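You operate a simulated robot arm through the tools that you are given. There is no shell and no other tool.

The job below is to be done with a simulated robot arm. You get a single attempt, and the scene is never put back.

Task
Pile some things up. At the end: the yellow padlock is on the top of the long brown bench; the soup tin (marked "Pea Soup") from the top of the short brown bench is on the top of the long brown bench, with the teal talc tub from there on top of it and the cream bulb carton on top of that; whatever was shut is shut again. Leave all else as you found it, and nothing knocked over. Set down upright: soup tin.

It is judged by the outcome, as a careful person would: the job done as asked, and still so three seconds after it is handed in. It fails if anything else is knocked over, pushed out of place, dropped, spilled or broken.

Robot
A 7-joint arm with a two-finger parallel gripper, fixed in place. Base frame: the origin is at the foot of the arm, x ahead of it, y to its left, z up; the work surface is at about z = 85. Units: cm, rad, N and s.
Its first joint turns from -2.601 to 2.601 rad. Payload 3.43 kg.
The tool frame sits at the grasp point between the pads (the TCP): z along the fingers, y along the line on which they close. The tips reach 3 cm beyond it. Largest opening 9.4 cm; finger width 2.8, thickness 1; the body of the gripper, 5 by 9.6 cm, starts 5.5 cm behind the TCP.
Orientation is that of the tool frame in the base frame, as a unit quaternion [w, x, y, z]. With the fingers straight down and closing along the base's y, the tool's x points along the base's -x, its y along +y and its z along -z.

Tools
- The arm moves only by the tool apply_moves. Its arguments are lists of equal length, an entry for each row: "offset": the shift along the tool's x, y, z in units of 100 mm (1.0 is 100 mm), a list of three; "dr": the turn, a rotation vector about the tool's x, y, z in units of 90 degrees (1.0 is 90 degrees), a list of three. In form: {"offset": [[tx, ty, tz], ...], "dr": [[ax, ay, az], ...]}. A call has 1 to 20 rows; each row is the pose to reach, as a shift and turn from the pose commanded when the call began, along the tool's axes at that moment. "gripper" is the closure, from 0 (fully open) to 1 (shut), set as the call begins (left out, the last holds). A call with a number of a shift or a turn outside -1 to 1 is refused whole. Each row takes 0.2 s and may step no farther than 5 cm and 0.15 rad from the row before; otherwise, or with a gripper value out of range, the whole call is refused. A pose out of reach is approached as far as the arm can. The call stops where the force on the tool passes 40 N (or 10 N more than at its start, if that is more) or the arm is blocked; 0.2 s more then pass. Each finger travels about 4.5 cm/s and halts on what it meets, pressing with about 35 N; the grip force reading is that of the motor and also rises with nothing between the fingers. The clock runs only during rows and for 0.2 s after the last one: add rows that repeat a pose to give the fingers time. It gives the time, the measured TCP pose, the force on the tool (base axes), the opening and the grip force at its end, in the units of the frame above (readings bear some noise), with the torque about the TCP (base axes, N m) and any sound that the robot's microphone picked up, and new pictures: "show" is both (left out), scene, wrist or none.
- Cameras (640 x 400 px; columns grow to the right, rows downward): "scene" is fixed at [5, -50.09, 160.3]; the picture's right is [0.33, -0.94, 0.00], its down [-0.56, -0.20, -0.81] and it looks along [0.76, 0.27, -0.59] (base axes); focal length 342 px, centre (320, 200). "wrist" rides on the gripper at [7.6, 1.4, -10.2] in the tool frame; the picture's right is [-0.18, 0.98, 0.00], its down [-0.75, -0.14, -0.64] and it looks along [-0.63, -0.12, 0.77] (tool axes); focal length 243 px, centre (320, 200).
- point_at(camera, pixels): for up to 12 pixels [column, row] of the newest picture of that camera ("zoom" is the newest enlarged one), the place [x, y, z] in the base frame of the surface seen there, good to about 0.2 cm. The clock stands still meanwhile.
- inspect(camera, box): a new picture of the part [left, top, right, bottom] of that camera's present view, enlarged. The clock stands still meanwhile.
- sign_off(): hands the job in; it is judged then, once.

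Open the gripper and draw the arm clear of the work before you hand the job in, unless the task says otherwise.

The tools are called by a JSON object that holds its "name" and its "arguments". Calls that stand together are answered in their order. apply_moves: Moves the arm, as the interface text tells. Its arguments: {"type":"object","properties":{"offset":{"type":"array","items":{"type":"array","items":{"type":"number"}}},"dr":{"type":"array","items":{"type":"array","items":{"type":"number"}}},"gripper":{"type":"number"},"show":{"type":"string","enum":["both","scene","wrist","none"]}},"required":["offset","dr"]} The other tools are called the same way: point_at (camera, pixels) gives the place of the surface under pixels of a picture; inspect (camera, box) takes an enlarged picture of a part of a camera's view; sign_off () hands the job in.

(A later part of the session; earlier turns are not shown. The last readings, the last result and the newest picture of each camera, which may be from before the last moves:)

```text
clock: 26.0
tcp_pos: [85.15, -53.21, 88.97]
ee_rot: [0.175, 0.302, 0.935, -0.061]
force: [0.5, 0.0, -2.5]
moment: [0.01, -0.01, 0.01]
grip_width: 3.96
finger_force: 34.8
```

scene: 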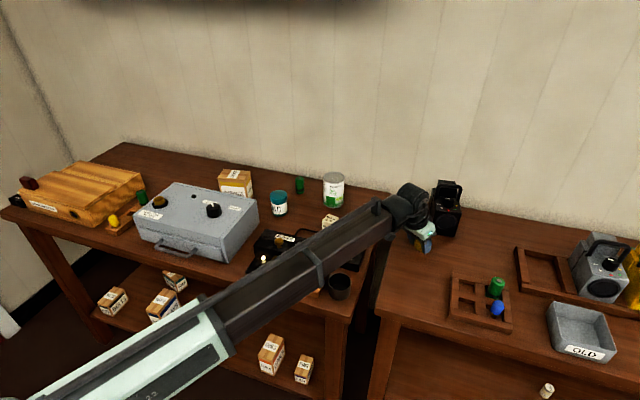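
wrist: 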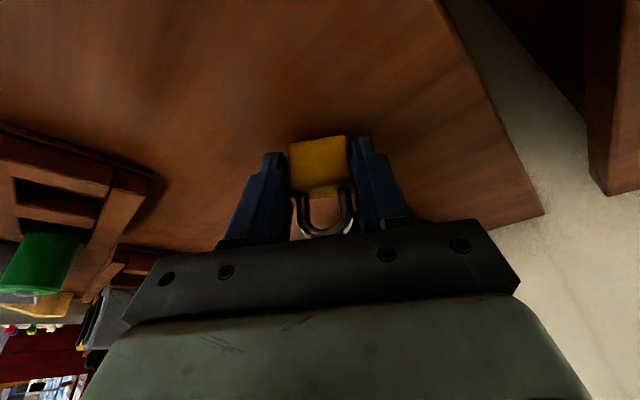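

At z=88.97 the TCP matches the height at which the padlock was gripped, so it is at the bench surface. I'll nudge down a hair and open the fingers in place.

{"name": "apply_moves", "arguments": {"offset": [[0.002, 0, 0.006], [0.002, 0, 0.006]], "dr": [[0, 0, 0], [0, 0, 0]], "show": "none"}}

{"name": "apply_moves", "arguments": {"offset": [[0, 0, 0], [0, 0, 0], [0, 0, 0], [0, 0, 0]], "dr": [[0, 0, 0], [0, 0, 0], [0, 0, 0], [0, 0, 0]], "gripper": 0.25, "show": "both"}}

```text
clock: 26.6
tcp_pos: [85.17, -53.0, 88.95]
ee_rot: [0.175, 0.302, 0.935, -0.06]
force: [-0.2, -1.3, -0.7]
moment: [0.02, -0.03, 0.02]
grip_width: 3.96
finger_force: 35.0
```

```text
clock: 27.6
tcp_pos: [85.16, -53.06, 89.03]
ee_rot: [0.174, 0.303, 0.935, -0.061]
force: [-1.1, -0.7, 0.3]
moment: [0.0, -0.03, 0.0]
grip_width: 7.06
finger_force: 0.1
```

scene: 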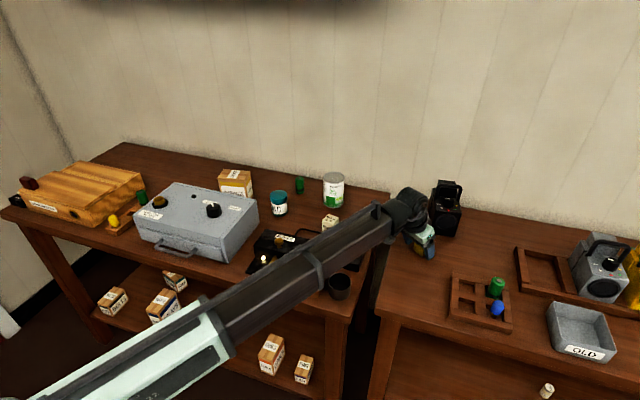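
wrist: 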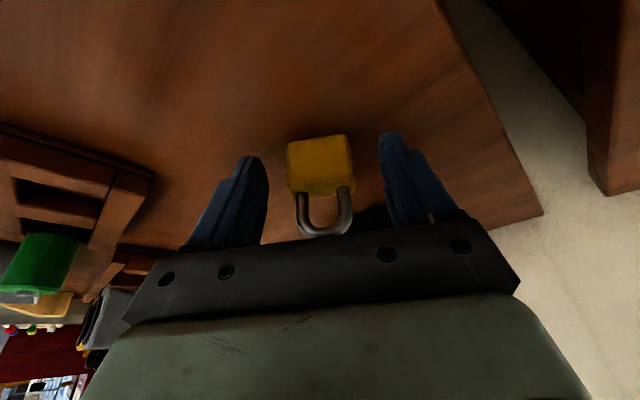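

The padlock stands free on the long bench between the open fingers. I'll raise the gripper straight up off it.

{"name": "apply_moves", "arguments": {"offset": [[-0.055, 0, -0.14], [-0.146, -0.003, -0.373], [-0.255, -0.005, -0.652], [-0.364, -0.008, -0.932]], "dr": [[0, 0, 0], [0, 0, 0], [0, 0, 0], [0, 0, 0]], "show": "none"}}

{"name": "apply_moves", "arguments": {"offset": [[-0.109, 0, -0.28], [-0.218, -0.003, -0.56]], "dr": [[0, 0, 0], [0, 0, 0]], "show": "both"}}

```text
clock: 28.6
tcp_pos: [85.24, -53.13, 99.14]
ee_rot: [0.175, 0.302, 0.935, -0.06]
force: [0.3, 0.0, 0.9]
moment: [0.0, -0.03, 0.02]
grip_width: 7.05
finger_force: 0.0
```

```text
clock: 29.2
tcp_pos: [85.34, -53.05, 105.04]
ee_rot: [0.174, 0.302, 0.935, -0.061]
force: [-0.5, 0.8, 0.3]
moment: [-0.01, -0.03, -0.01]
grip_width: 7.04
finger_force: 0.2
```

scene: 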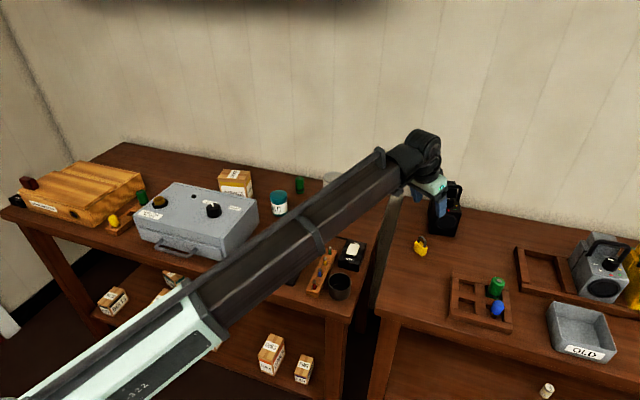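
wrist: 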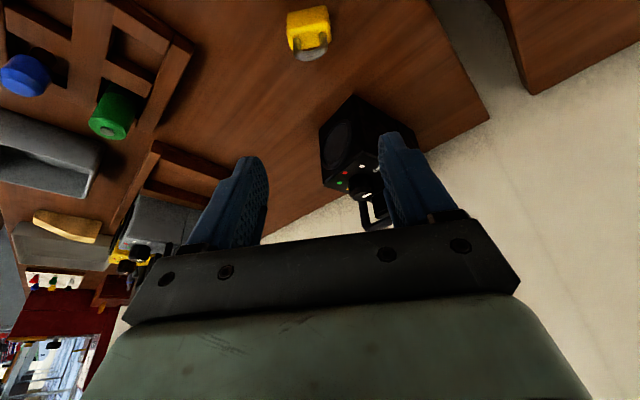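

The padlock stands at scene (420,246) on the long bench, untouched. Now I'll open fully and swing back in four arcs to above the soup tin.

{"name": "apply_moves", "arguments": {"offset": [[0.002, 0.22, 0], [0.004, 0.44, 0], [0.005, 0.66, -0.002], [0.006, 0.878, -0.002]], "dr": [[-0.006, 0, -0.016], [-0.012, 0, -0.032], [-0.018, 0, -0.047], [-0.0246, 0, -0.063]], "gripper": 0.0, "show": "none"}}

{"name": "apply_moves", "arguments": {"offset": [[-0.002, 0.22, 0], [-0.004, 0.44, 0.001], [-0.005, 0.66, 0.002], [-0.007, 0.878, 0.003]], "dr": [[-0.006, 0, -0.016], [-0.012, 0, -0.032], [-0.018, 0, -0.047], [-0.0246, 0, -0.063]], "show": "none"}}

{"name": "apply_moves", "arguments": {"offset": [[-0.005, 0.22, 0.002], [-0.01, 0.44, 0.004], [-0.015, 0.66, 0.006], [-0.022, 0.88, 0.009]], "dr": [[-0.006, 0, -0.016], [-0.012, 0, -0.032], [-0.018, 0, -0.047], [-0.0246, 0, -0.063]], "show": "none"}}

{"name": "apply_moves", "arguments": {"offset": [[0, 0.22, 0], [0, 0.44, 0], [0, 0.66, 0], [0, 0.88, 0]], "dr": [[-0.006, 0, -0.016], [-0.012, 0, -0.032], [-0.018, 0, -0.047], [-0.0246, 0, -0.063]], "show": "both"}}

```text
clock: 30.2
tcp_pos: [90.54, -45.67, 105.09]
ee_rot: [0.178, 0.252, 0.95, -0.052]
force: [-0.3, 0.3, -1.0]
moment: [0.01, 0.03, -0.04]
grip_width: 9.39
finger_force: 0.0
```

```text
clock: 31.2
tcp_pos: [94.79, -38.21, 104.96]
ee_rot: [0.18, 0.201, 0.962, -0.042]
force: [0.0, 0.0, -0.3]
moment: [-0.02, 0.01, -0.01]
grip_width: 9.41
finger_force: 0.1
```

```text
clock: 32.2
tcp_pos: [98.52, -30.38, 104.8]
ee_rot: [0.18, 0.15, 0.972, -0.032]
force: [0.6, 0.4, 0.7]
moment: [0.02, 0.0, -0.01]
grip_width: 9.41
finger_force: 0.1
```

```text
clock: 33.2
tcp_pos: [101.29, -22.06, 104.75]
ee_rot: [0.183, 0.098, 0.978, -0.021]
force: [-0.5, 0.9, -0.3]
moment: [0.01, 0.01, 0.02]
grip_width: 9.4
finger_force: 0.1
```

scene: 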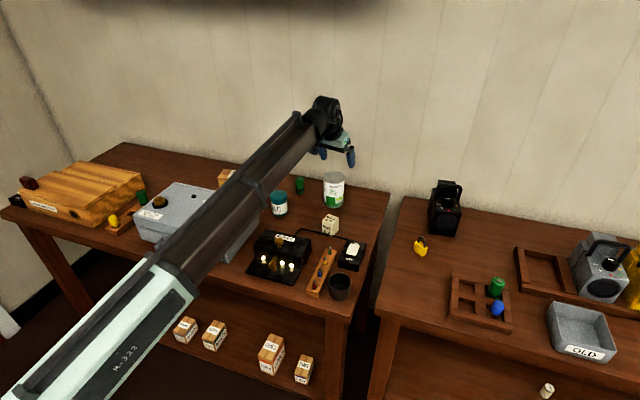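
wrist: 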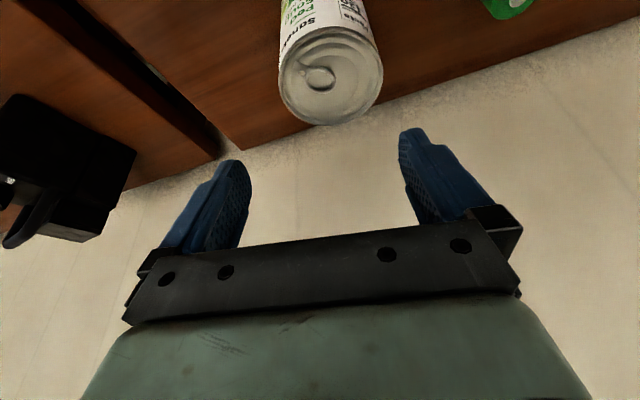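

The tin's lid shows at about (330,78), near the finger centre line. I'll measure the rim from this closer view to refine its centre.

{"name": "inspect", "arguments": {"camera": "wrist", "box": [250, 0, 410, 140]}}

{"name": "point_at", "arguments": {"camera": "wrist", "pixels": [[283, 82], [380, 75], [330, 122], [328, 38], [300, 112], [365, 110], [295, 50], [365, 45], [330, 80]]}}

```text
2.86 times, centred on (330, 70) of wrist
```

zoom: 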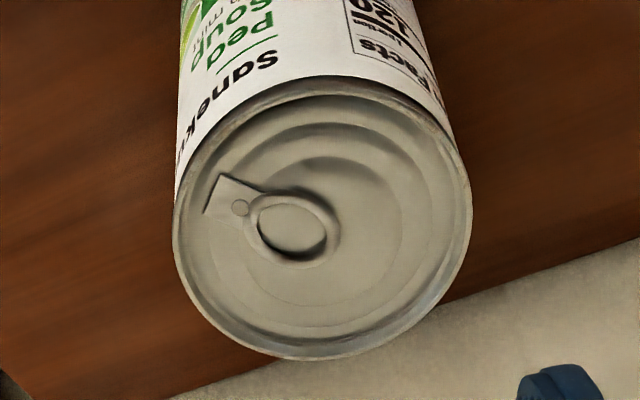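

```text
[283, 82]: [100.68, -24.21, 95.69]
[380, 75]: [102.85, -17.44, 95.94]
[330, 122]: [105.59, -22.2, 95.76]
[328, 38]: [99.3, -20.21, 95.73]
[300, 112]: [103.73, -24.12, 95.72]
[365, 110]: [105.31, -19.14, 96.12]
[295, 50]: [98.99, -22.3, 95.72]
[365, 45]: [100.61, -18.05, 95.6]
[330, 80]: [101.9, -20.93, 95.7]
```

The lid rim gives a centre of about (102.15,-20.97), top 95.8. I'll shift over that axis and add about 5° of tilt for reach.

{"name": "apply_moves", "arguments": {"offset": [[-0.03, 0.06, 0.01], [-0.0585, 0.124, 0.022]], "dr": [[0, -0.028, 0], [0, -0.0556, 0]], "show": "wrist"}}

```text
clock: 33.8
tcp_pos: [102.12, -21.09, 104.67]
ee_rot: [0.224, 0.097, 0.969, -0.026]
force: [-0.7, 0.7, 0.1]
moment: [-0.04, 0.0, -0.03]
grip_width: 9.41
finger_force: 0.1
```

wrist: 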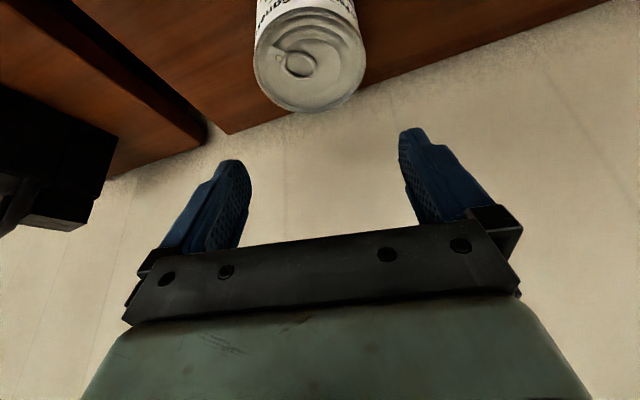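

The tilt is now 26° and the TCP is over the tin's axis. I'll descend 5.5 cm so the fingertips come just above the rim, then check the straddle.

{"name": "apply_moves", "arguments": {"offset": [[0.12, 0.007, 0.247], [0.242, 0.014, 0.493]], "dr": [[0, 0, 0], [0, 0, 0]], "show": "both"}}

```text
clock: 34.4
tcp_pos: [102.04, -20.75, 99.35]
ee_rot: [0.224, 0.097, 0.969, -0.026]
force: [0.7, 0.9, 0.3]
moment: [0.03, -0.02, 0.0]
grip_width: 9.41
finger_force: 0.0
```

scene: 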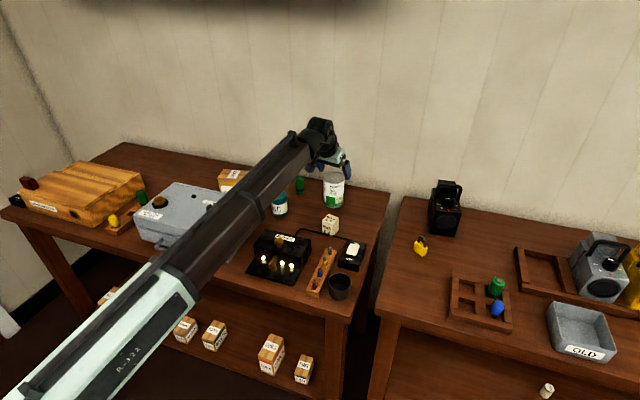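
wrist: 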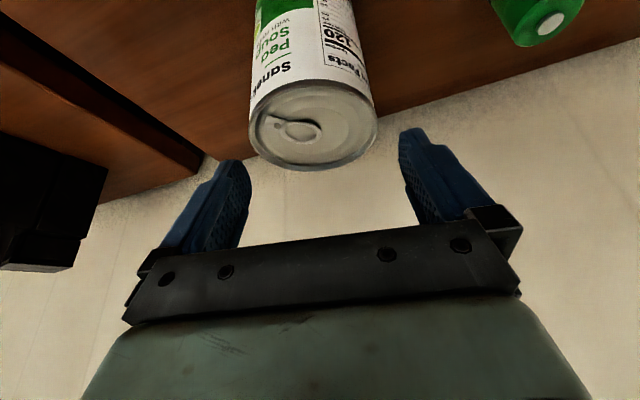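

The lid centre projects at about (312,128), consistent with a lateral offset of only 0.15 cm. I'll correct that first, then descend around the tin to z≈92.7.

{"name": "apply_moves", "arguments": {"offset": [[0.0, -0.015, 0.0], [0.07, -0.015, 0.15], [0.14, -0.015, 0.3], [0.21, -0.015, 0.45], [0.278, -0.015, 0.603]], "dr": [[0, 0, 0], [0, 0, 0], [0, 0, 0], [0, 0, 0], [0, 0, 0]], "show": "both"}}

```text
clock: 35.6
tcp_pos: [102.17, -20.97, 92.46]
ee_rot: [0.224, 0.097, 0.969, -0.027]
force: [-0.4, -0.4, -0.5]
moment: [-0.04, -0.01, 0.04]
grip_width: 9.4
finger_force: 0.0
```

scene: 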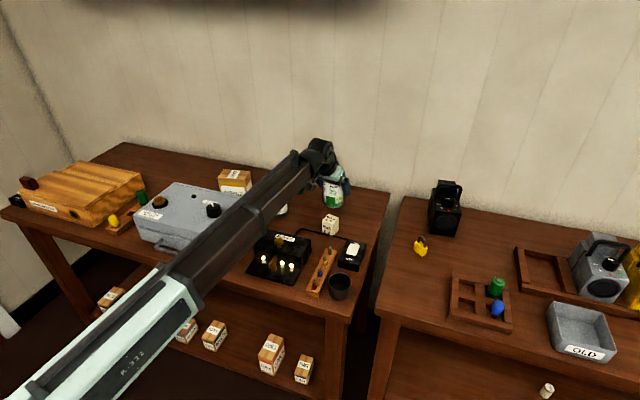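
wrist: 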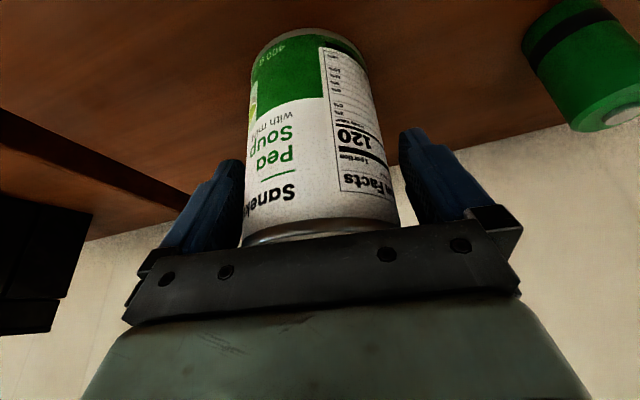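

The tin is between the pads with no contact force. I'll close the gripper and let it settle.

{"name": "apply_moves", "arguments": {"offset": [[0, 0, 0], [0, 0, 0], [0, 0, 0], [0, 0, 0], [0, 0, 0]], "dr": [[0, 0, 0], [0, 0, 0], [0, 0, 0], [0, 0, 0], [0, 0, 0]], "gripper": 1.0, "show": "wrist"}}

```text
clock: 36.8
tcp_pos: [102.15, -20.78, 92.47]
ee_rot: [0.224, 0.097, 0.969, -0.027]
force: [-0.2, -0.5, 0.3]
moment: [0.02, -0.03, 0.01]
grip_width: 7.9
finger_force: 35.6
```

wrist: 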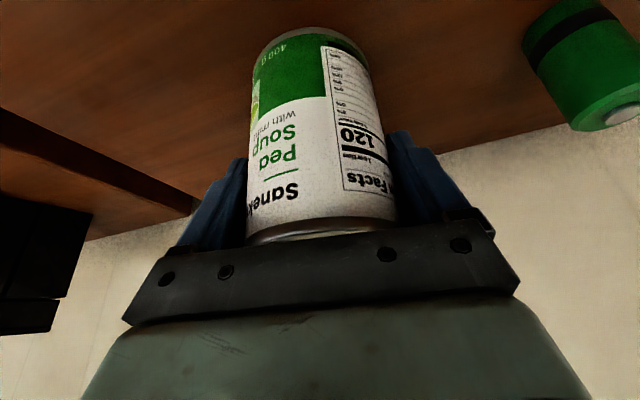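

The tin is gripped at 7.9 cm with 35.6 N. I'll lift straight up gently.

{"name": "apply_moves", "arguments": {"offset": [[-0.022, 0, -0.045], [-0.066, -0.001, -0.135], [-0.132, -0.002, -0.269], [-0.22, -0.003, -0.448], [-0.307, -0.005, -0.628], [-0.395, -0.006, -0.807]], "dr": [[0, 0, 0], [0, 0, 0], [0, 0, 0], [0, 0, 0], [0, 0, 0], [0, 0, 0]], "show": "both"}}

```text
clock: 38.2
tcp_pos: [102.08, -21.08, 101.71]
ee_rot: [0.224, 0.097, 0.969, -0.027]
force: [0.0, 0.9, -4.4]
moment: [0.03, 0.02, 0.0]
grip_width: 7.91
finger_force: 34.7
```

scene: 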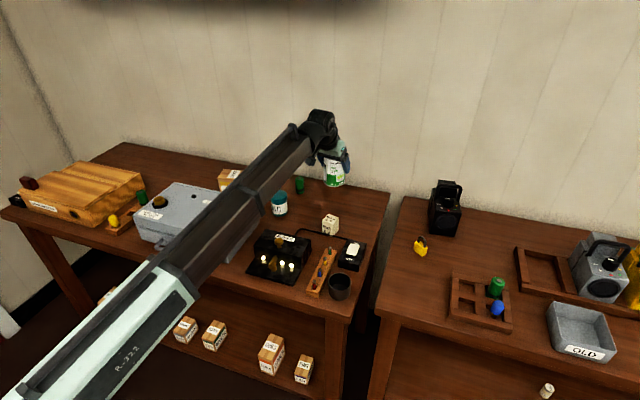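
wrist: 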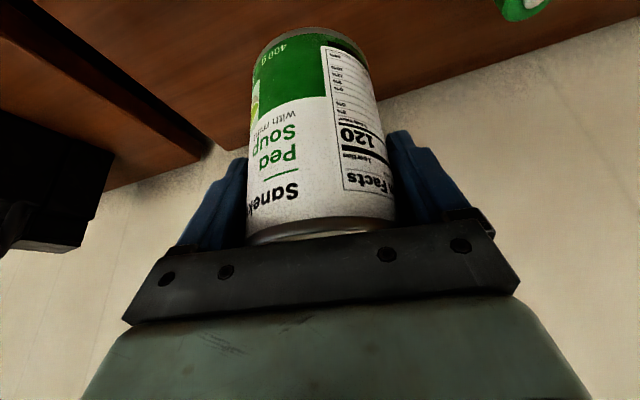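

The tin is lifted cleanly, with a load of about 4.4 N. I'll raise it further while swinging towards a clear spot at about (72.5,-54.5) on the long bench, in gentle arcs.

{"name": "apply_moves", "arguments": {"offset": [[0.03, -0.179, -0.082], [0.06, -0.358, -0.163], [0.09, -0.537, -0.245], [0.12, -0.716, -0.326], [0.15, -0.895, -0.408]], "dr": [[0.0049, 0.0001, 0.0101], [0.0099, 0.0002, 0.0202], [0.0148, 0.0002, 0.0302], [0.0198, 0.0003, 0.0403], [0.0247, 0.0004, 0.0504]], "show": "none"}}

{"name": "apply_moves", "arguments": {"offset": [[0.038, -0.174, -0.063], [0.076, -0.348, -0.126], [0.113, -0.523, -0.189], [0.151, -0.697, -0.252], [0.189, -0.871, -0.315]], "dr": [[0.0049, 0.0001, 0.0101], [0.0099, 0.0002, 0.0202], [0.0148, 0.0002, 0.0302], [0.0198, 0.0003, 0.0403], [0.0247, 0.0004, 0.0504]], "show": "both"}}

```text
clock: 39.4
tcp_pos: [97.16, -29.13, 104.88]
ee_rot: [0.223, 0.14, 0.964, -0.037]
force: [0.1, 0.7, -3.7]
moment: [0.01, -0.03, 0.02]
grip_width: 7.92
finger_force: 35.2
```

```text
clock: 40.6
tcp_pos: [91.9, -36.33, 106.92]
ee_rot: [0.221, 0.181, 0.957, -0.045]
force: [-0.8, -0.1, -4.4]
moment: [0.0, 0.01, 0.05]
grip_width: 7.89
finger_force: 35.0
```

scene: 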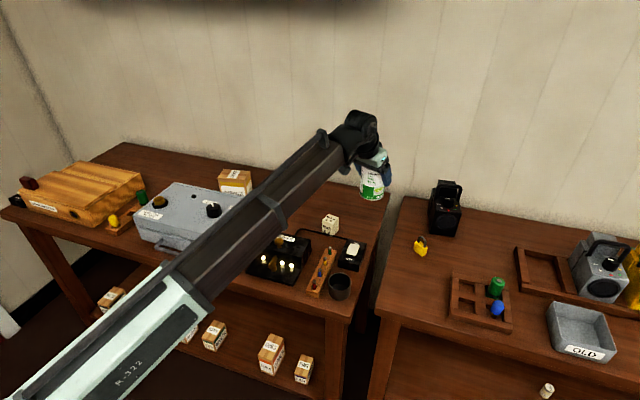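
wrist: 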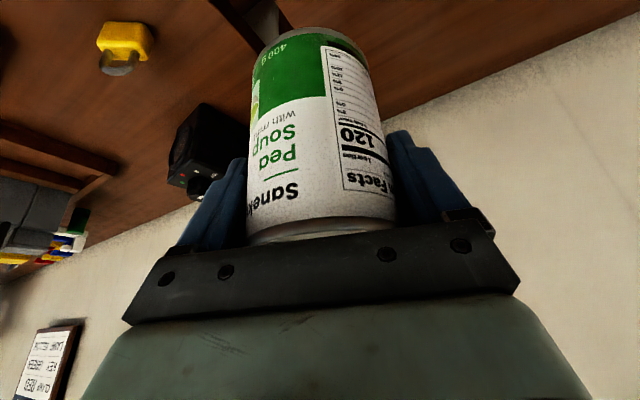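

The tin is carried steadily, with its bottom at about z=99. I'll go on with the remaining three arcs.

{"name": "apply_moves", "arguments": {"offset": [[0.055, -0.17, -0.027], [0.11, -0.339, -0.054], [0.165, -0.509, -0.081], [0.22, -0.678, -0.108], [0.275, -0.848, -0.135]], "dr": [[0.0049, 0.0001, 0.0101], [0.0099, 0.0002, 0.0202], [0.0148, 0.0002, 0.0302], [0.0198, 0.0003, 0.0403], [0.0247, 0.0004, 0.0504]], "show": "none"}}

{"name": "apply_moves", "arguments": {"offset": [[0.055, -0.165, -0.027], [0.11, -0.33, -0.054], [0.165, -0.494, -0.081], [0.22, -0.659, -0.108], [0.275, -0.824, -0.135]], "dr": [[0.0049, 0.0001, 0.0101], [0.0099, 0.0002, 0.0202], [0.0148, 0.0002, 0.0302], [0.0198, 0.0003, 0.0403], [0.0247, 0.0004, 0.0504]], "show": "none"}}

{"name": "apply_moves", "arguments": {"offset": [[0.055, -0.16, -0.027], [0.11, -0.32, -0.054], [0.165, -0.48, -0.081], [0.22, -0.64, -0.108], [0.274, -0.8, -0.134]], "dr": [[0.0049, 0.0001, 0.0101], [0.0099, 0.0002, 0.0202], [0.0148, 0.0002, 0.0302], [0.0198, 0.0003, 0.0403], [0.0247, 0.0004, 0.0504]], "show": "both"}}

```text
clock: 41.8
tcp_pos: [86.09, -43.29, 106.7]
ee_rot: [0.218, 0.225, 0.948, -0.056]
force: [-0.3, 0.3, -4.4]
moment: [0.0, 0.04, -0.01]
grip_width: 7.88
finger_force: 35.4
```

```text
clock: 43.0
tcp_pos: [79.62, -49.36, 106.84]
ee_rot: [0.215, 0.266, 0.937, -0.066]
force: [0.1, -0.5, -4.3]
moment: [-0.02, 0.01, 0.0]
grip_width: 7.91
finger_force: 35.1
```

```text
clock: 44.2
tcp_pos: [72.62, -54.61, 107.07]
ee_rot: [0.212, 0.307, 0.925, -0.074]
force: [-0.8, -0.3, -4.0]
moment: [0.0, 0.02, 0.0]
grip_width: 7.91
finger_force: 34.7
```

scene: 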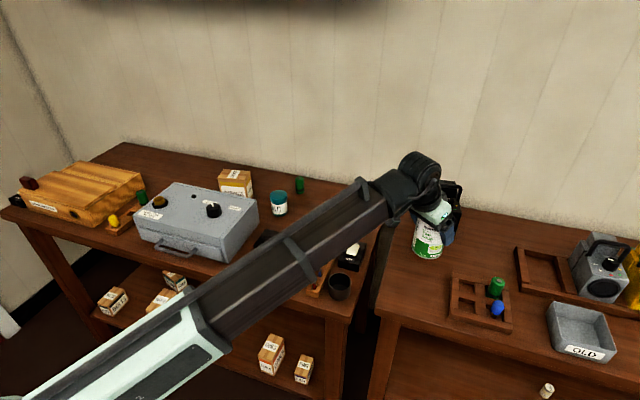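
wrist: 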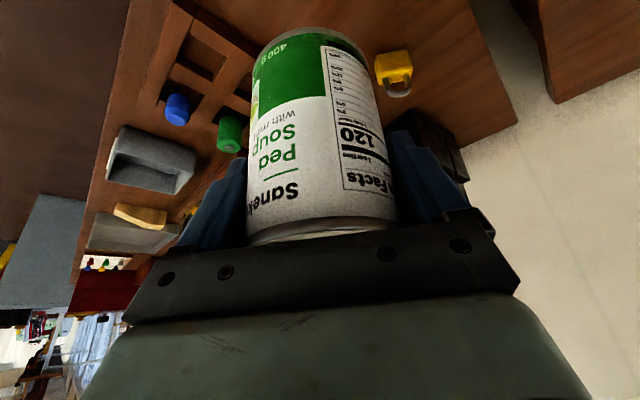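

The tin is over (72.6,-54.6) with clear bench around it, the padlock well off to one side. I'll lower it straight down in two stages.

{"name": "apply_moves", "arguments": {"offset": [[0.104, 0.002, 0.214], [0.208, 0.003, 0.428], [0.312, 0.005, 0.641], [0.416, 0.006, 0.855]], "dr": [[0, 0, 0], [0, 0, 0], [0, 0, 0], [0, 0, 0]], "show": "none"}}

{"name": "apply_moves", "arguments": {"offset": [[0.066, 0.001, 0.135], [0.118, 0.002, 0.243], [0.153, 0.002, 0.315], [0.175, 0.003, 0.36]], "dr": [[0, 0, 0], [0, 0, 0], [0, 0, 0], [0, 0, 0]], "show": "both"}}

```text
clock: 45.2
tcp_pos: [72.59, -54.68, 97.4]
ee_rot: [0.213, 0.307, 0.924, -0.075]
force: [0.9, 1.1, -4.7]
moment: [0.01, -0.01, 0.01]
grip_width: 7.87
finger_force: 35.2
```

```text
clock: 46.2
tcp_pos: [72.76, -54.43, 93.37]
ee_rot: [0.213, 0.307, 0.925, -0.075]
force: [0.7, -0.1, -5.0]
moment: [0.02, 0.0, -0.03]
grip_width: 7.89
finger_force: 34.8
```

scene: 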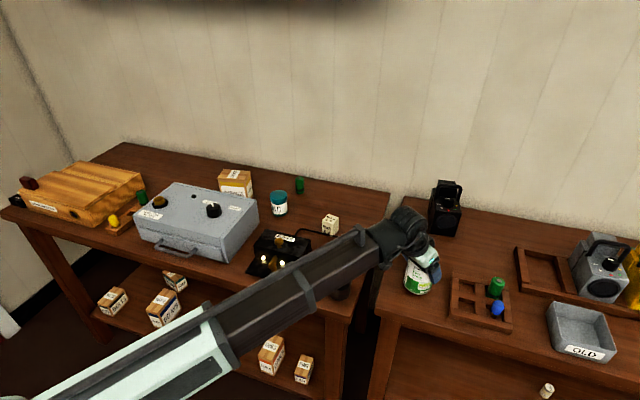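
wrist: 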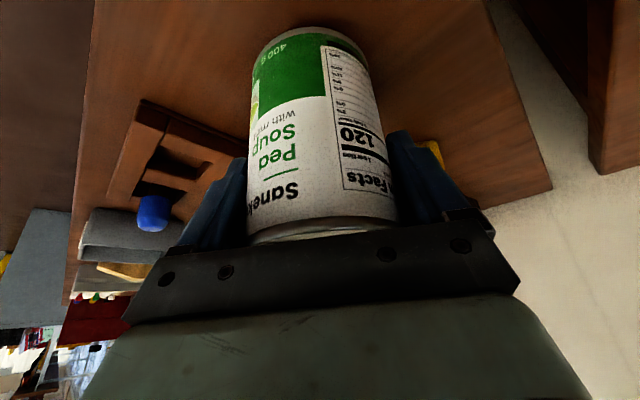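

The tin is about 0.9 cm above the bench. I'll lower in small steps and watch the vertical force.

{"name": "apply_moves", "arguments": {"offset": [[0.013, 0, 0.027], [0.026, 0, 0.054]], "dr": [[0, 0, 0], [0, 0, 0]], "show": "none"}}

{"name": "apply_moves", "arguments": {"offset": [[0.006, 0, 0.013], [0.011, 0, 0.023]], "dr": [[0, 0, 0], [0, 0, 0]], "show": "none"}}

```text
clock: 46.8
tcp_pos: [72.68, -54.47, 92.7]
ee_rot: [0.213, 0.307, 0.924, -0.075]
force: [0.6, 0.1, -5.1]
moment: [-0.04, 0.01, 0.05]
grip_width: 7.92
finger_force: 34.8
```

```text
clock: 47.4
tcp_pos: [72.55, -54.53, 92.43]
ee_rot: [0.213, 0.307, 0.925, -0.074]
force: [0.6, -0.1, -4.4]
moment: [0.04, 0.01, 0.06]
grip_width: 7.9
finger_force: 35.1
```

There's no contact yet, as the full weight still hangs on the gripper. I'll lower another 0.12 cm.

{"name": "apply_moves", "arguments": {"offset": [[0.003, 0, 0.006], [0.006, 0, 0.011], [0.006, 0, 0.011]], "dr": [[0, 0, 0], [0, 0, 0], [0, 0, 0]], "show": "wrist"}}

```text
clock: 48.2
tcp_pos: [72.71, -54.73, 92.52]
ee_rot: [0.213, 0.307, 0.924, -0.074]
force: [-0.7, 3.5, 5.0]
moment: [0.54, -0.16, 0.13]
grip_width: 7.88
finger_force: 34.7
```

wrist: 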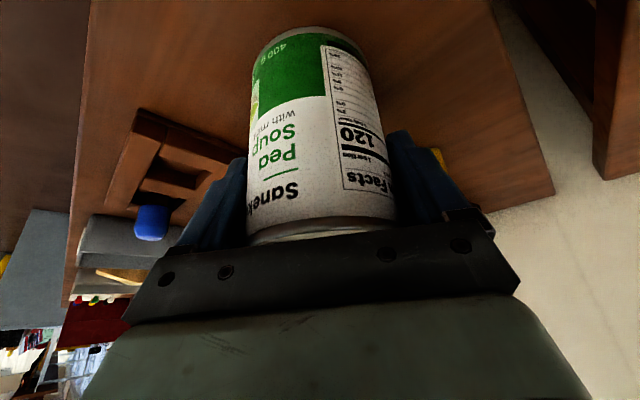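

Contact is made, with the upward force now +5 N, so the tin rests on the bench. I'll open the gripper in place.

{"name": "apply_moves", "arguments": {"offset": [[-0.002, 0, -0.005], [-0.002, 0, -0.005], [-0.002, 0, -0.005], [-0.002, 0, -0.005]], "dr": [[0, 0, 0], [0, 0, 0], [0, 0, 0], [0, 0, 0]], "gripper": 0.0, "show": "both"}}

```text
clock: 49.2
tcp_pos: [72.73, -54.63, 92.42]
ee_rot: [0.213, 0.307, 0.925, -0.074]
force: [0.3, 0.1, 0.3]
moment: [-0.02, 0.02, 0.0]
grip_width: 9.4
finger_force: 0.1
```

scene: 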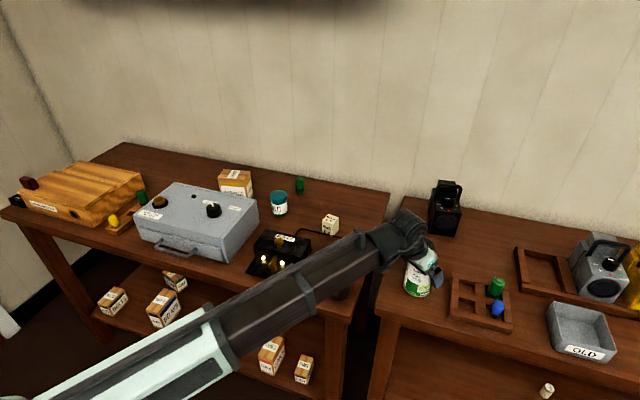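
wrist: 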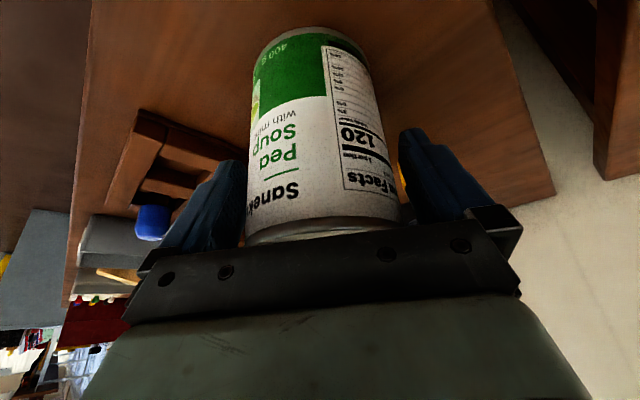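

The tin stands free between the open fingers. I'll withdraw straight up.

{"name": "apply_moves", "arguments": {"offset": [[-0.044, -0.001, -0.09], [-0.131, -0.002, -0.27], [-0.262, -0.004, -0.54], [-0.436, -0.007, -0.9]], "dr": [[0, 0, 0], [0, 0, 0], [0, 0, 0], [0, 0, 0]], "show": "none"}}

{"name": "apply_moves", "arguments": {"offset": [[-0.131, -0.002, -0.27], [-0.219, -0.003, -0.45]], "dr": [[0, 0, 0], [0, 0, 0]], "show": "both"}}

```text
clock: 50.2
tcp_pos: [72.65, -54.63, 102.13]
ee_rot: [0.213, 0.307, 0.925, -0.075]
force: [0.7, -0.8, 0.4]
moment: [0.01, -0.02, 0.02]
grip_width: 9.44
finger_force: 0.1
```

```text
clock: 50.8
tcp_pos: [72.73, -54.5, 107.25]
ee_rot: [0.213, 0.307, 0.925, -0.075]
force: [0.5, -0.9, 0.3]
moment: [0.01, 0.02, 0.0]
grip_width: 9.4
finger_force: 0.0
```

scene: 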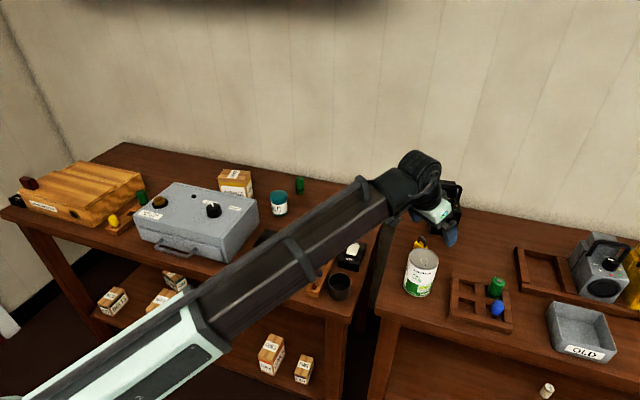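
wrist: 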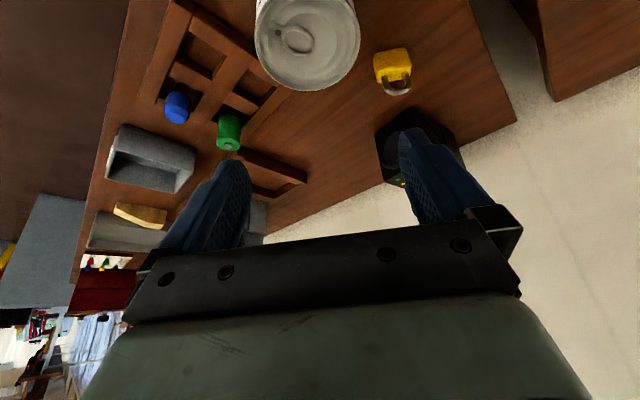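

The tin stands upright on the long bench, with the padlock beside it. I'll measure its lid for stacking.

{"name": "point_at", "arguments": {"camera": "wrist", "pixels": [[258, 45], [355, 30], [308, 86], [275, 75], [342, 70], [300, 10], [265, 15], [350, 12], [305, 40], [393, 70], [380, 55], [405, 50]]}}

{"name": "inspect", "arguments": {"camera": "wrist", "box": [230, 0, 430, 125]}}

{"name": "point_at", "arguments": {"camera": "scene", "pixels": [[421, 252], [421, 262], [421, 272], [407, 258], [436, 260], [410, 267], [434, 267], [412, 252], [432, 253]]}}

```text
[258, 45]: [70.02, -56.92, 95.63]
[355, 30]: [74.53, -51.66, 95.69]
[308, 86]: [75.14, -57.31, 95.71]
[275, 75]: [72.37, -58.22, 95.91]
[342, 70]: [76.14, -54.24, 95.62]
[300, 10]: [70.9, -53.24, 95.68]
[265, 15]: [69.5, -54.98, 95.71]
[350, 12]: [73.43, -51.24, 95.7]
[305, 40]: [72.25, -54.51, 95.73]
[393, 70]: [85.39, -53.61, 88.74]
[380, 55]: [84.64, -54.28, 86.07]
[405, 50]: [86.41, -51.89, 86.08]
```

```text
3.20 times, centred on (330, 62) of wrist
```

zoom: 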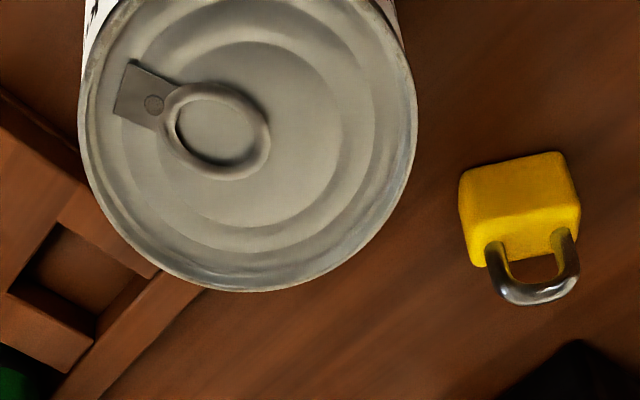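

```text
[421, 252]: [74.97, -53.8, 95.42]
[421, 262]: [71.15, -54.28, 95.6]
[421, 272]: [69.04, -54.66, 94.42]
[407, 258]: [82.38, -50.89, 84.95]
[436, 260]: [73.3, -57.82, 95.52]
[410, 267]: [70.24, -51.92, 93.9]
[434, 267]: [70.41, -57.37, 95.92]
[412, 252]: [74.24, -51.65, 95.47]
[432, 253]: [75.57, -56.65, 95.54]
```

The tin lid centre fits (72.65,-54.7), top 95.7. Now for the talc: I'll first untilt the tool to point straight down, then swing back in arcs.

{"name": "apply_moves", "arguments": {"offset": [[0, 0, 0], [0, 0, 0], [0, 0, 0], [0, 0, 0]], "dr": [[0, 0.073, 0], [0, 0.146, 0], [0, 0.219, 0], [0, 0.291, 0]], "show": "none"}}

{"name": "apply_moves", "arguments": {"offset": [[0.01, 0.293, 0], [0.025, 0.585, 0], [0.043, 0.878, 0]], "dr": [[0, 0, -0.0206], [0, 0, -0.0413], [0, 0, -0.0619]], "show": "none"}}

{"name": "apply_moves", "arguments": {"offset": [[0.01, 0.293, 0], [0.025, 0.585, 0], [0.043, 0.878, 0]], "dr": [[0, 0, -0.0206], [0, 0, -0.0413], [0, 0, -0.0619]], "show": "none"}}

{"name": "apply_moves", "arguments": {"offset": [[0.01, 0.293, 0], [0.025, 0.585, 0], [0.043, 0.878, 0]], "dr": [[0, 0, -0.0206], [0, 0, -0.0413], [0, 0, -0.0619]], "show": "both"}}

```text
clock: 51.8
tcp_pos: [72.73, -54.7, 107.4]
ee_rot: [-0.003, 0.317, 0.949, -0.002]
force: [0.2, 0.3, -0.1]
moment: [-0.01, 0.0, -0.01]
grip_width: 9.39
finger_force: 0.0
```

```text
clock: 52.6
tcp_pos: [77.7, -47.65, 107.32]
ee_rot: [-0.002, 0.269, 0.963, -0.003]
force: [-0.1, -0.1, 0.4]
moment: [0.01, -0.02, 0.0]
grip_width: 9.4
finger_force: 0.0
```

```text
clock: 53.4
tcp_pos: [81.85, -39.67, 107.31]
ee_rot: [-0.002, 0.222, 0.975, -0.004]
force: [0.8, 0.4, -0.8]
moment: [-0.02, 0.02, -0.01]
grip_width: 9.41
finger_force: 0.1
```

```text
clock: 54.2
tcp_pos: [85.02, -31.62, 107.18]
ee_rot: [-0.002, 0.175, 0.985, -0.002]
force: [0.8, 0.5, 0.2]
moment: [0.0, 0.0, 0.0]
grip_width: 9.4
finger_force: 0.0
```

scene: 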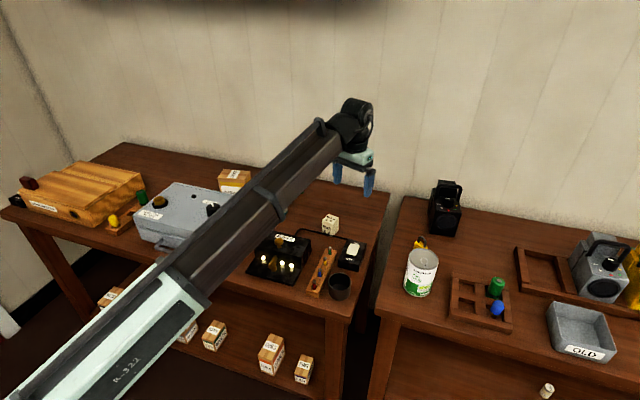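
wrist: 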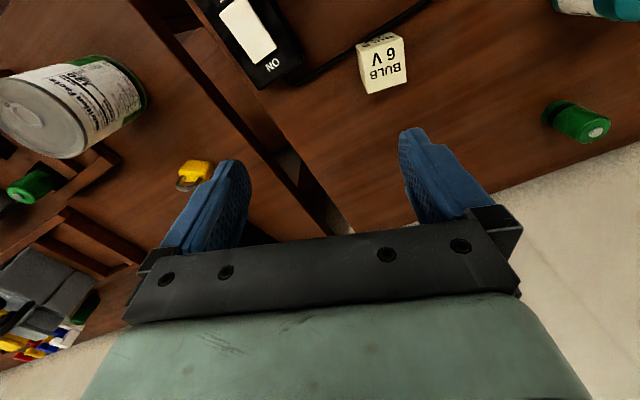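

All is fine; the tin stands upright on the long bench and the arm is level, tool down. Three more arcs will bring me to the talc.

{"name": "apply_moves", "arguments": {"offset": [[0.01, 0.293, 0], [0.025, 0.585, 0], [0.043, 0.878, 0]], "dr": [[0, 0, -0.0206], [0, 0, -0.0413], [0, 0, -0.0619]], "show": "none"}}

{"name": "apply_moves", "arguments": {"offset": [[0.01, 0.293, 0], [0.025, 0.585, 0], [0.043, 0.878, 0]], "dr": [[0, 0, -0.0206], [0, 0, -0.0413], [0, 0, -0.0619]], "show": "none"}}

{"name": "apply_moves", "arguments": {"offset": [[0.02, 0.293, 0.05], [0.05, 0.585, 0.1], [0.08, 0.878, 0.15]], "dr": [[0, 0, -0.0206], [0, 0, -0.0413], [0, 0, -0.0619]], "show": "both"}}

```text
clock: 55.0
tcp_pos: [87.75, -23.09, 106.99]
ee_rot: [-0.003, 0.127, 0.992, -0.002]
force: [-0.7, 0.7, 0.2]
moment: [0.04, -0.04, 0.0]
grip_width: 9.37
finger_force: 0.0
```

```text
clock: 55.8
tcp_pos: [89.76, -14.73, 107.19]
ee_rot: [-0.003, 0.077, 0.997, -0.002]
force: [0.3, -0.7, -0.5]
moment: [0.06, 0.02, -0.01]
grip_width: 9.41
finger_force: 0.0
```

```text
clock: 56.6
tcp_pos: [89.96, -5.86, 105.72]
ee_rot: [-0.004, 0.03, 1.0, -0.003]
force: [0.7, 0.6, -1.0]
moment: [0.02, 0.03, 0.02]
grip_width: 9.41
finger_force: 0.0
```

scene: 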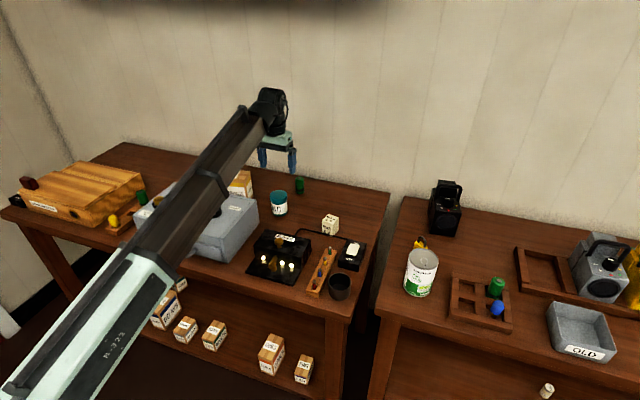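
wrist: 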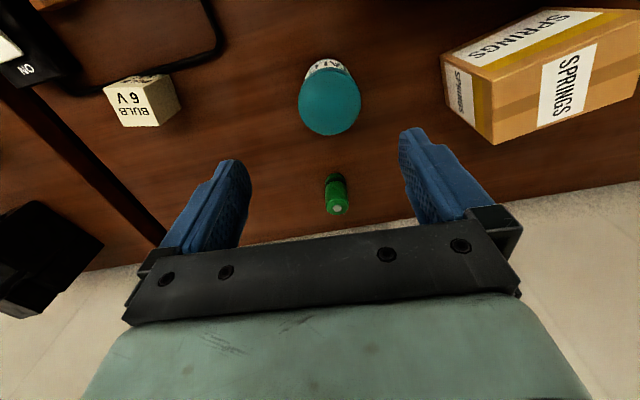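

The talc's lid is at about (330,102) in the wrist view. I'll measure it for an accurate centre, along with the carton corners visible at the left.

{"name": "point_at", "arguments": {"camera": "wrist", "pixels": [[301, 100], [359, 98], [330, 132], [329, 70], [310, 122], [350, 122], [310, 80], [350, 78], [330, 100]]}}

{"name": "inspect", "arguments": {"camera": "wrist", "box": [270, 40, 390, 150]}}

```text
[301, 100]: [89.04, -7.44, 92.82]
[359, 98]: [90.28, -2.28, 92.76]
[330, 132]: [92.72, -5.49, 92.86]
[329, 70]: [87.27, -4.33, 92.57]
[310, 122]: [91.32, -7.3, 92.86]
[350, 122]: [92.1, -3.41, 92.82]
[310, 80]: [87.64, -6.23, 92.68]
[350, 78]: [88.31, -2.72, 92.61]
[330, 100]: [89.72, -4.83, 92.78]
```

```text
3.64 times, centred on (330, 95) of wrist
```

zoom: 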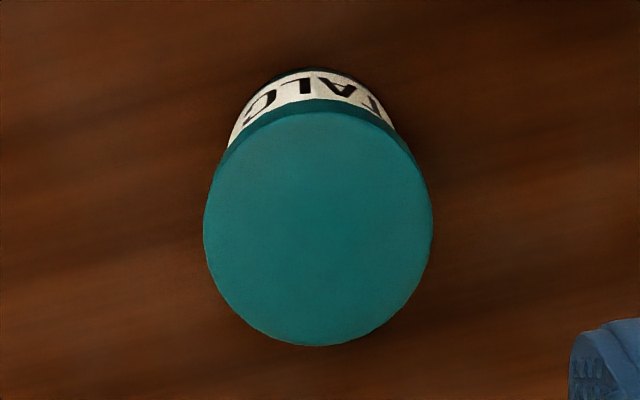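

The talc's lid centre is about (89.85,-4.9), top 92.8. I'll shift over it and descend until the fingertips are just above the lid height, then check.

{"name": "apply_moves", "arguments": {"offset": [[0.0, 0.05, 0.2], [0.0, 0.098, 0.45], [0.0, 0.098, 0.7], [0.0, 0.098, 0.88]], "dr": [[0, 0, 0], [0, 0, 0], [0, 0, 0], [0, 0, 0]], "show": "both"}}

```text
clock: 57.6
tcp_pos: [90.16, -4.77, 96.84]
ee_rot: [-0.003, 0.029, 1.0, -0.003]
force: [1.3, -0.7, -0.3]
moment: [0.02, 0.0, -0.02]
grip_width: 9.41
finger_force: 0.2
```

scene: 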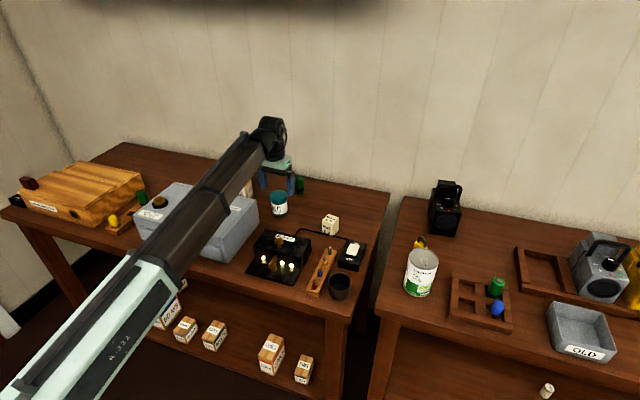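
wrist: 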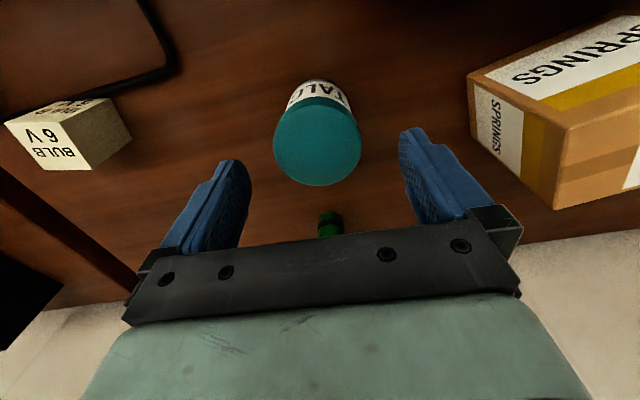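

The lid is centred between the fingers at column 318. I'll descend around the tub to TCP z≈89.5.

{"name": "apply_moves", "arguments": {"offset": [[0.03, -0.01, 0.2], [0.03, -0.01, 0.4], [0.03, -0.01, 0.6], [0.03, -0.01, 0.73]], "dr": [[0, 0, 0], [0, 0, 0], [0, 0, 0], [0, 0, 0]], "show": "wrist"}}

```text
clock: 58.6
tcp_pos: [89.77, -4.9, 89.54]
ee_rot: [-0.003, 0.029, 1.0, -0.003]
force: [-0.8, -0.6, -0.6]
moment: [-0.01, -0.02, -0.02]
grip_width: 9.4
finger_force: 0.0
```

wrist: 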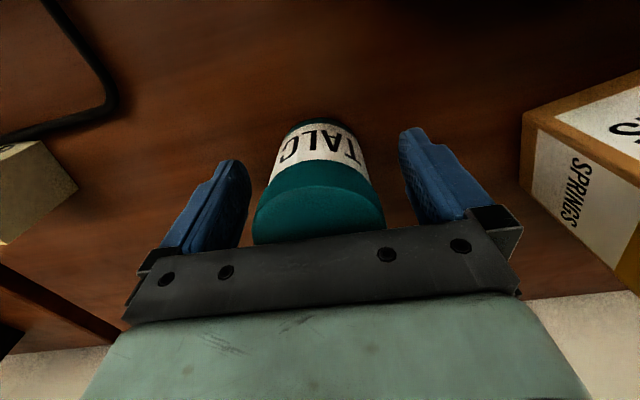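

The talc tub is centred between the pads. I'll close the gripper and let it settle.

{"name": "apply_moves", "arguments": {"offset": [[0, 0, 0], [0, 0, 0], [0, 0, 0], [0, 0, 0], [0, 0, 0], [0, 0, 0]], "dr": [[0, 0, 0], [0, 0, 0], [0, 0, 0], [0, 0, 0], [0, 0, 0], [0, 0, 0]], "gripper": 1.0, "show": "wrist"}}

```text
clock: 60.0
tcp_pos: [89.6, -4.83, 89.48]
ee_rot: [-0.002, 0.029, 1.0, -0.002]
force: [1.4, -0.7, 0.3]
moment: [0.05, -0.01, 0.0]
grip_width: 6.19
finger_force: 34.9
```

wrist: 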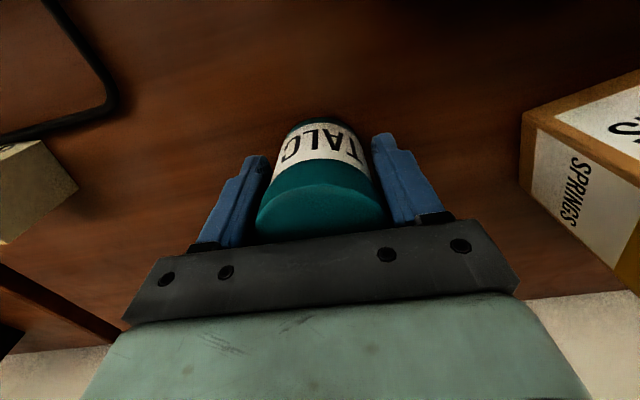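

The talc is gripped at 6.19 cm with 35 N. I'll lift straight up in gentle steps to about z=106.

{"name": "apply_moves", "arguments": {"offset": [[0, 0, -0.05], [0, 0, -0.15], [0, 0, -0.35], [0, 0, -0.6], [0, 0, -0.85]], "dr": [[0, 0, 0], [0, 0, 0], [0, 0, 0], [0, 0, 0], [0, 0, 0]], "show": "wrist"}}

{"name": "apply_moves", "arguments": {"offset": [[0, 0, -0.25], [0, 0, -0.5], [0, 0, -0.85]], "dr": [[0, 0, 0], [0, 0, 0], [0, 0, 0]], "show": "both"}}

```text
clock: 61.2
tcp_pos: [89.77, -4.68, 97.98]
ee_rot: [-0.004, 0.03, 1.0, -0.002]
force: [1.3, 0.0, -1.7]
moment: [0.0, 0.05, -0.01]
grip_width: 6.24
finger_force: 34.9
```

wrist: 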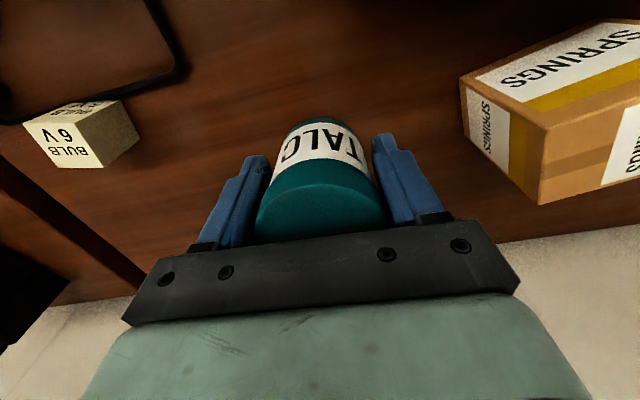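

```text
clock: 62.0
tcp_pos: [89.88, -4.85, 106.43]
ee_rot: [-0.003, 0.03, 1.0, -0.002]
force: [-0.5, -0.5, -1.9]
moment: [0.0, 0.0, -0.01]
grip_width: 6.21
finger_force: 35.1
```

scene: 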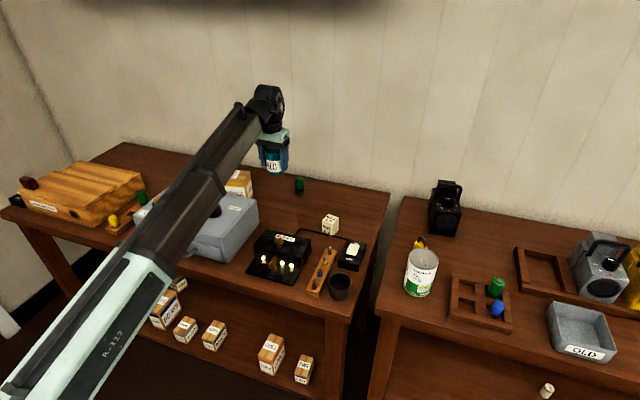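
wrist: 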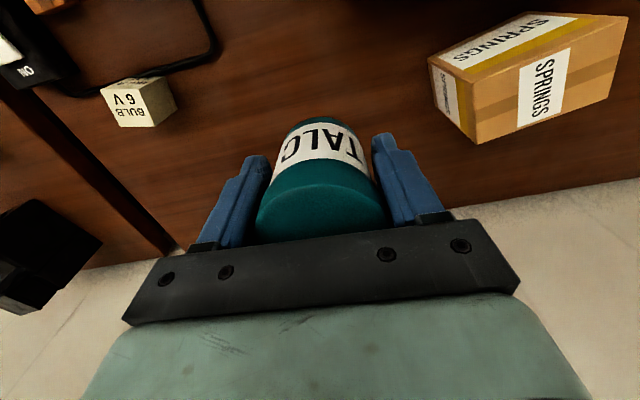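

The talc is lifted to z=106.4 and is secure. I'll swing to above the tin in six gentle arcs, checking halfway.

{"name": "apply_moves", "arguments": {"offset": [[0.004, -0.222, 0], [0.01, -0.444, 0], [0.018, -0.666, 0], [0.029, -0.888, 0]], "dr": [[0, 0, 0.0157], [0, 0, 0.0314], [0, 0, 0.0471], [0, 0, 0.0628]], "show": "none"}}

{"name": "apply_moves", "arguments": {"offset": [[0.004, -0.222, 0], [0.01, -0.444, 0], [0.018, -0.666, 0], [0.029, -0.888, 0]], "dr": [[0, 0, 0.0157], [0, 0, 0.0314], [0, 0, 0.0471], [0, 0, 0.0628]], "show": "none"}}

{"name": "apply_moves", "arguments": {"offset": [[0.004, -0.222, 0], [0.01, -0.444, 0], [0.018, -0.666, 0], [0.029, -0.888, 0]], "dr": [[0, 0, 0.0157], [0, 0, 0.0314], [0, 0, 0.0471], [0, 0, 0.0628]], "show": "scene"}}

```text
clock: 63.0
tcp_pos: [89.19, -13.61, 106.57]
ee_rot: [-0.003, 0.078, 0.997, -0.002]
force: [0.7, 0.4, -2.6]
moment: [0.01, 0.02, 0.01]
grip_width: 6.2
finger_force: 35.1
```

```text
clock: 64.0
tcp_pos: [87.67, -22.52, 106.6]
ee_rot: [-0.003, 0.128, 0.992, -0.002]
force: [-0.7, -0.7, -2.0]
moment: [-0.02, 0.0, -0.02]
grip_width: 6.21
finger_force: 35.0
```

```text
clock: 65.0
tcp_pos: [84.93, -30.94, 106.84]
ee_rot: [-0.002, 0.176, 0.984, -0.003]
force: [0.2, 0.3, -2.9]
moment: [-0.02, 0.01, -0.02]
grip_width: 6.2
finger_force: 34.9
```

scene: 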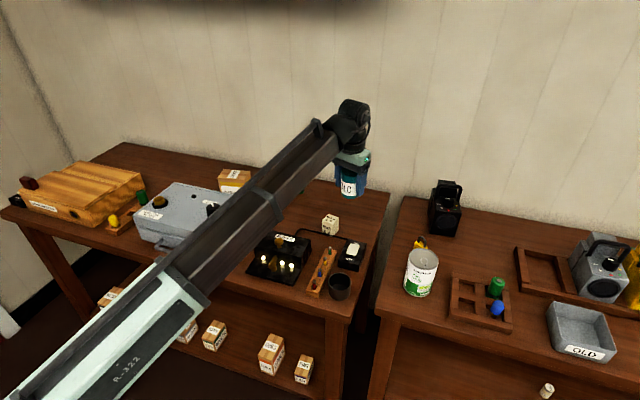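

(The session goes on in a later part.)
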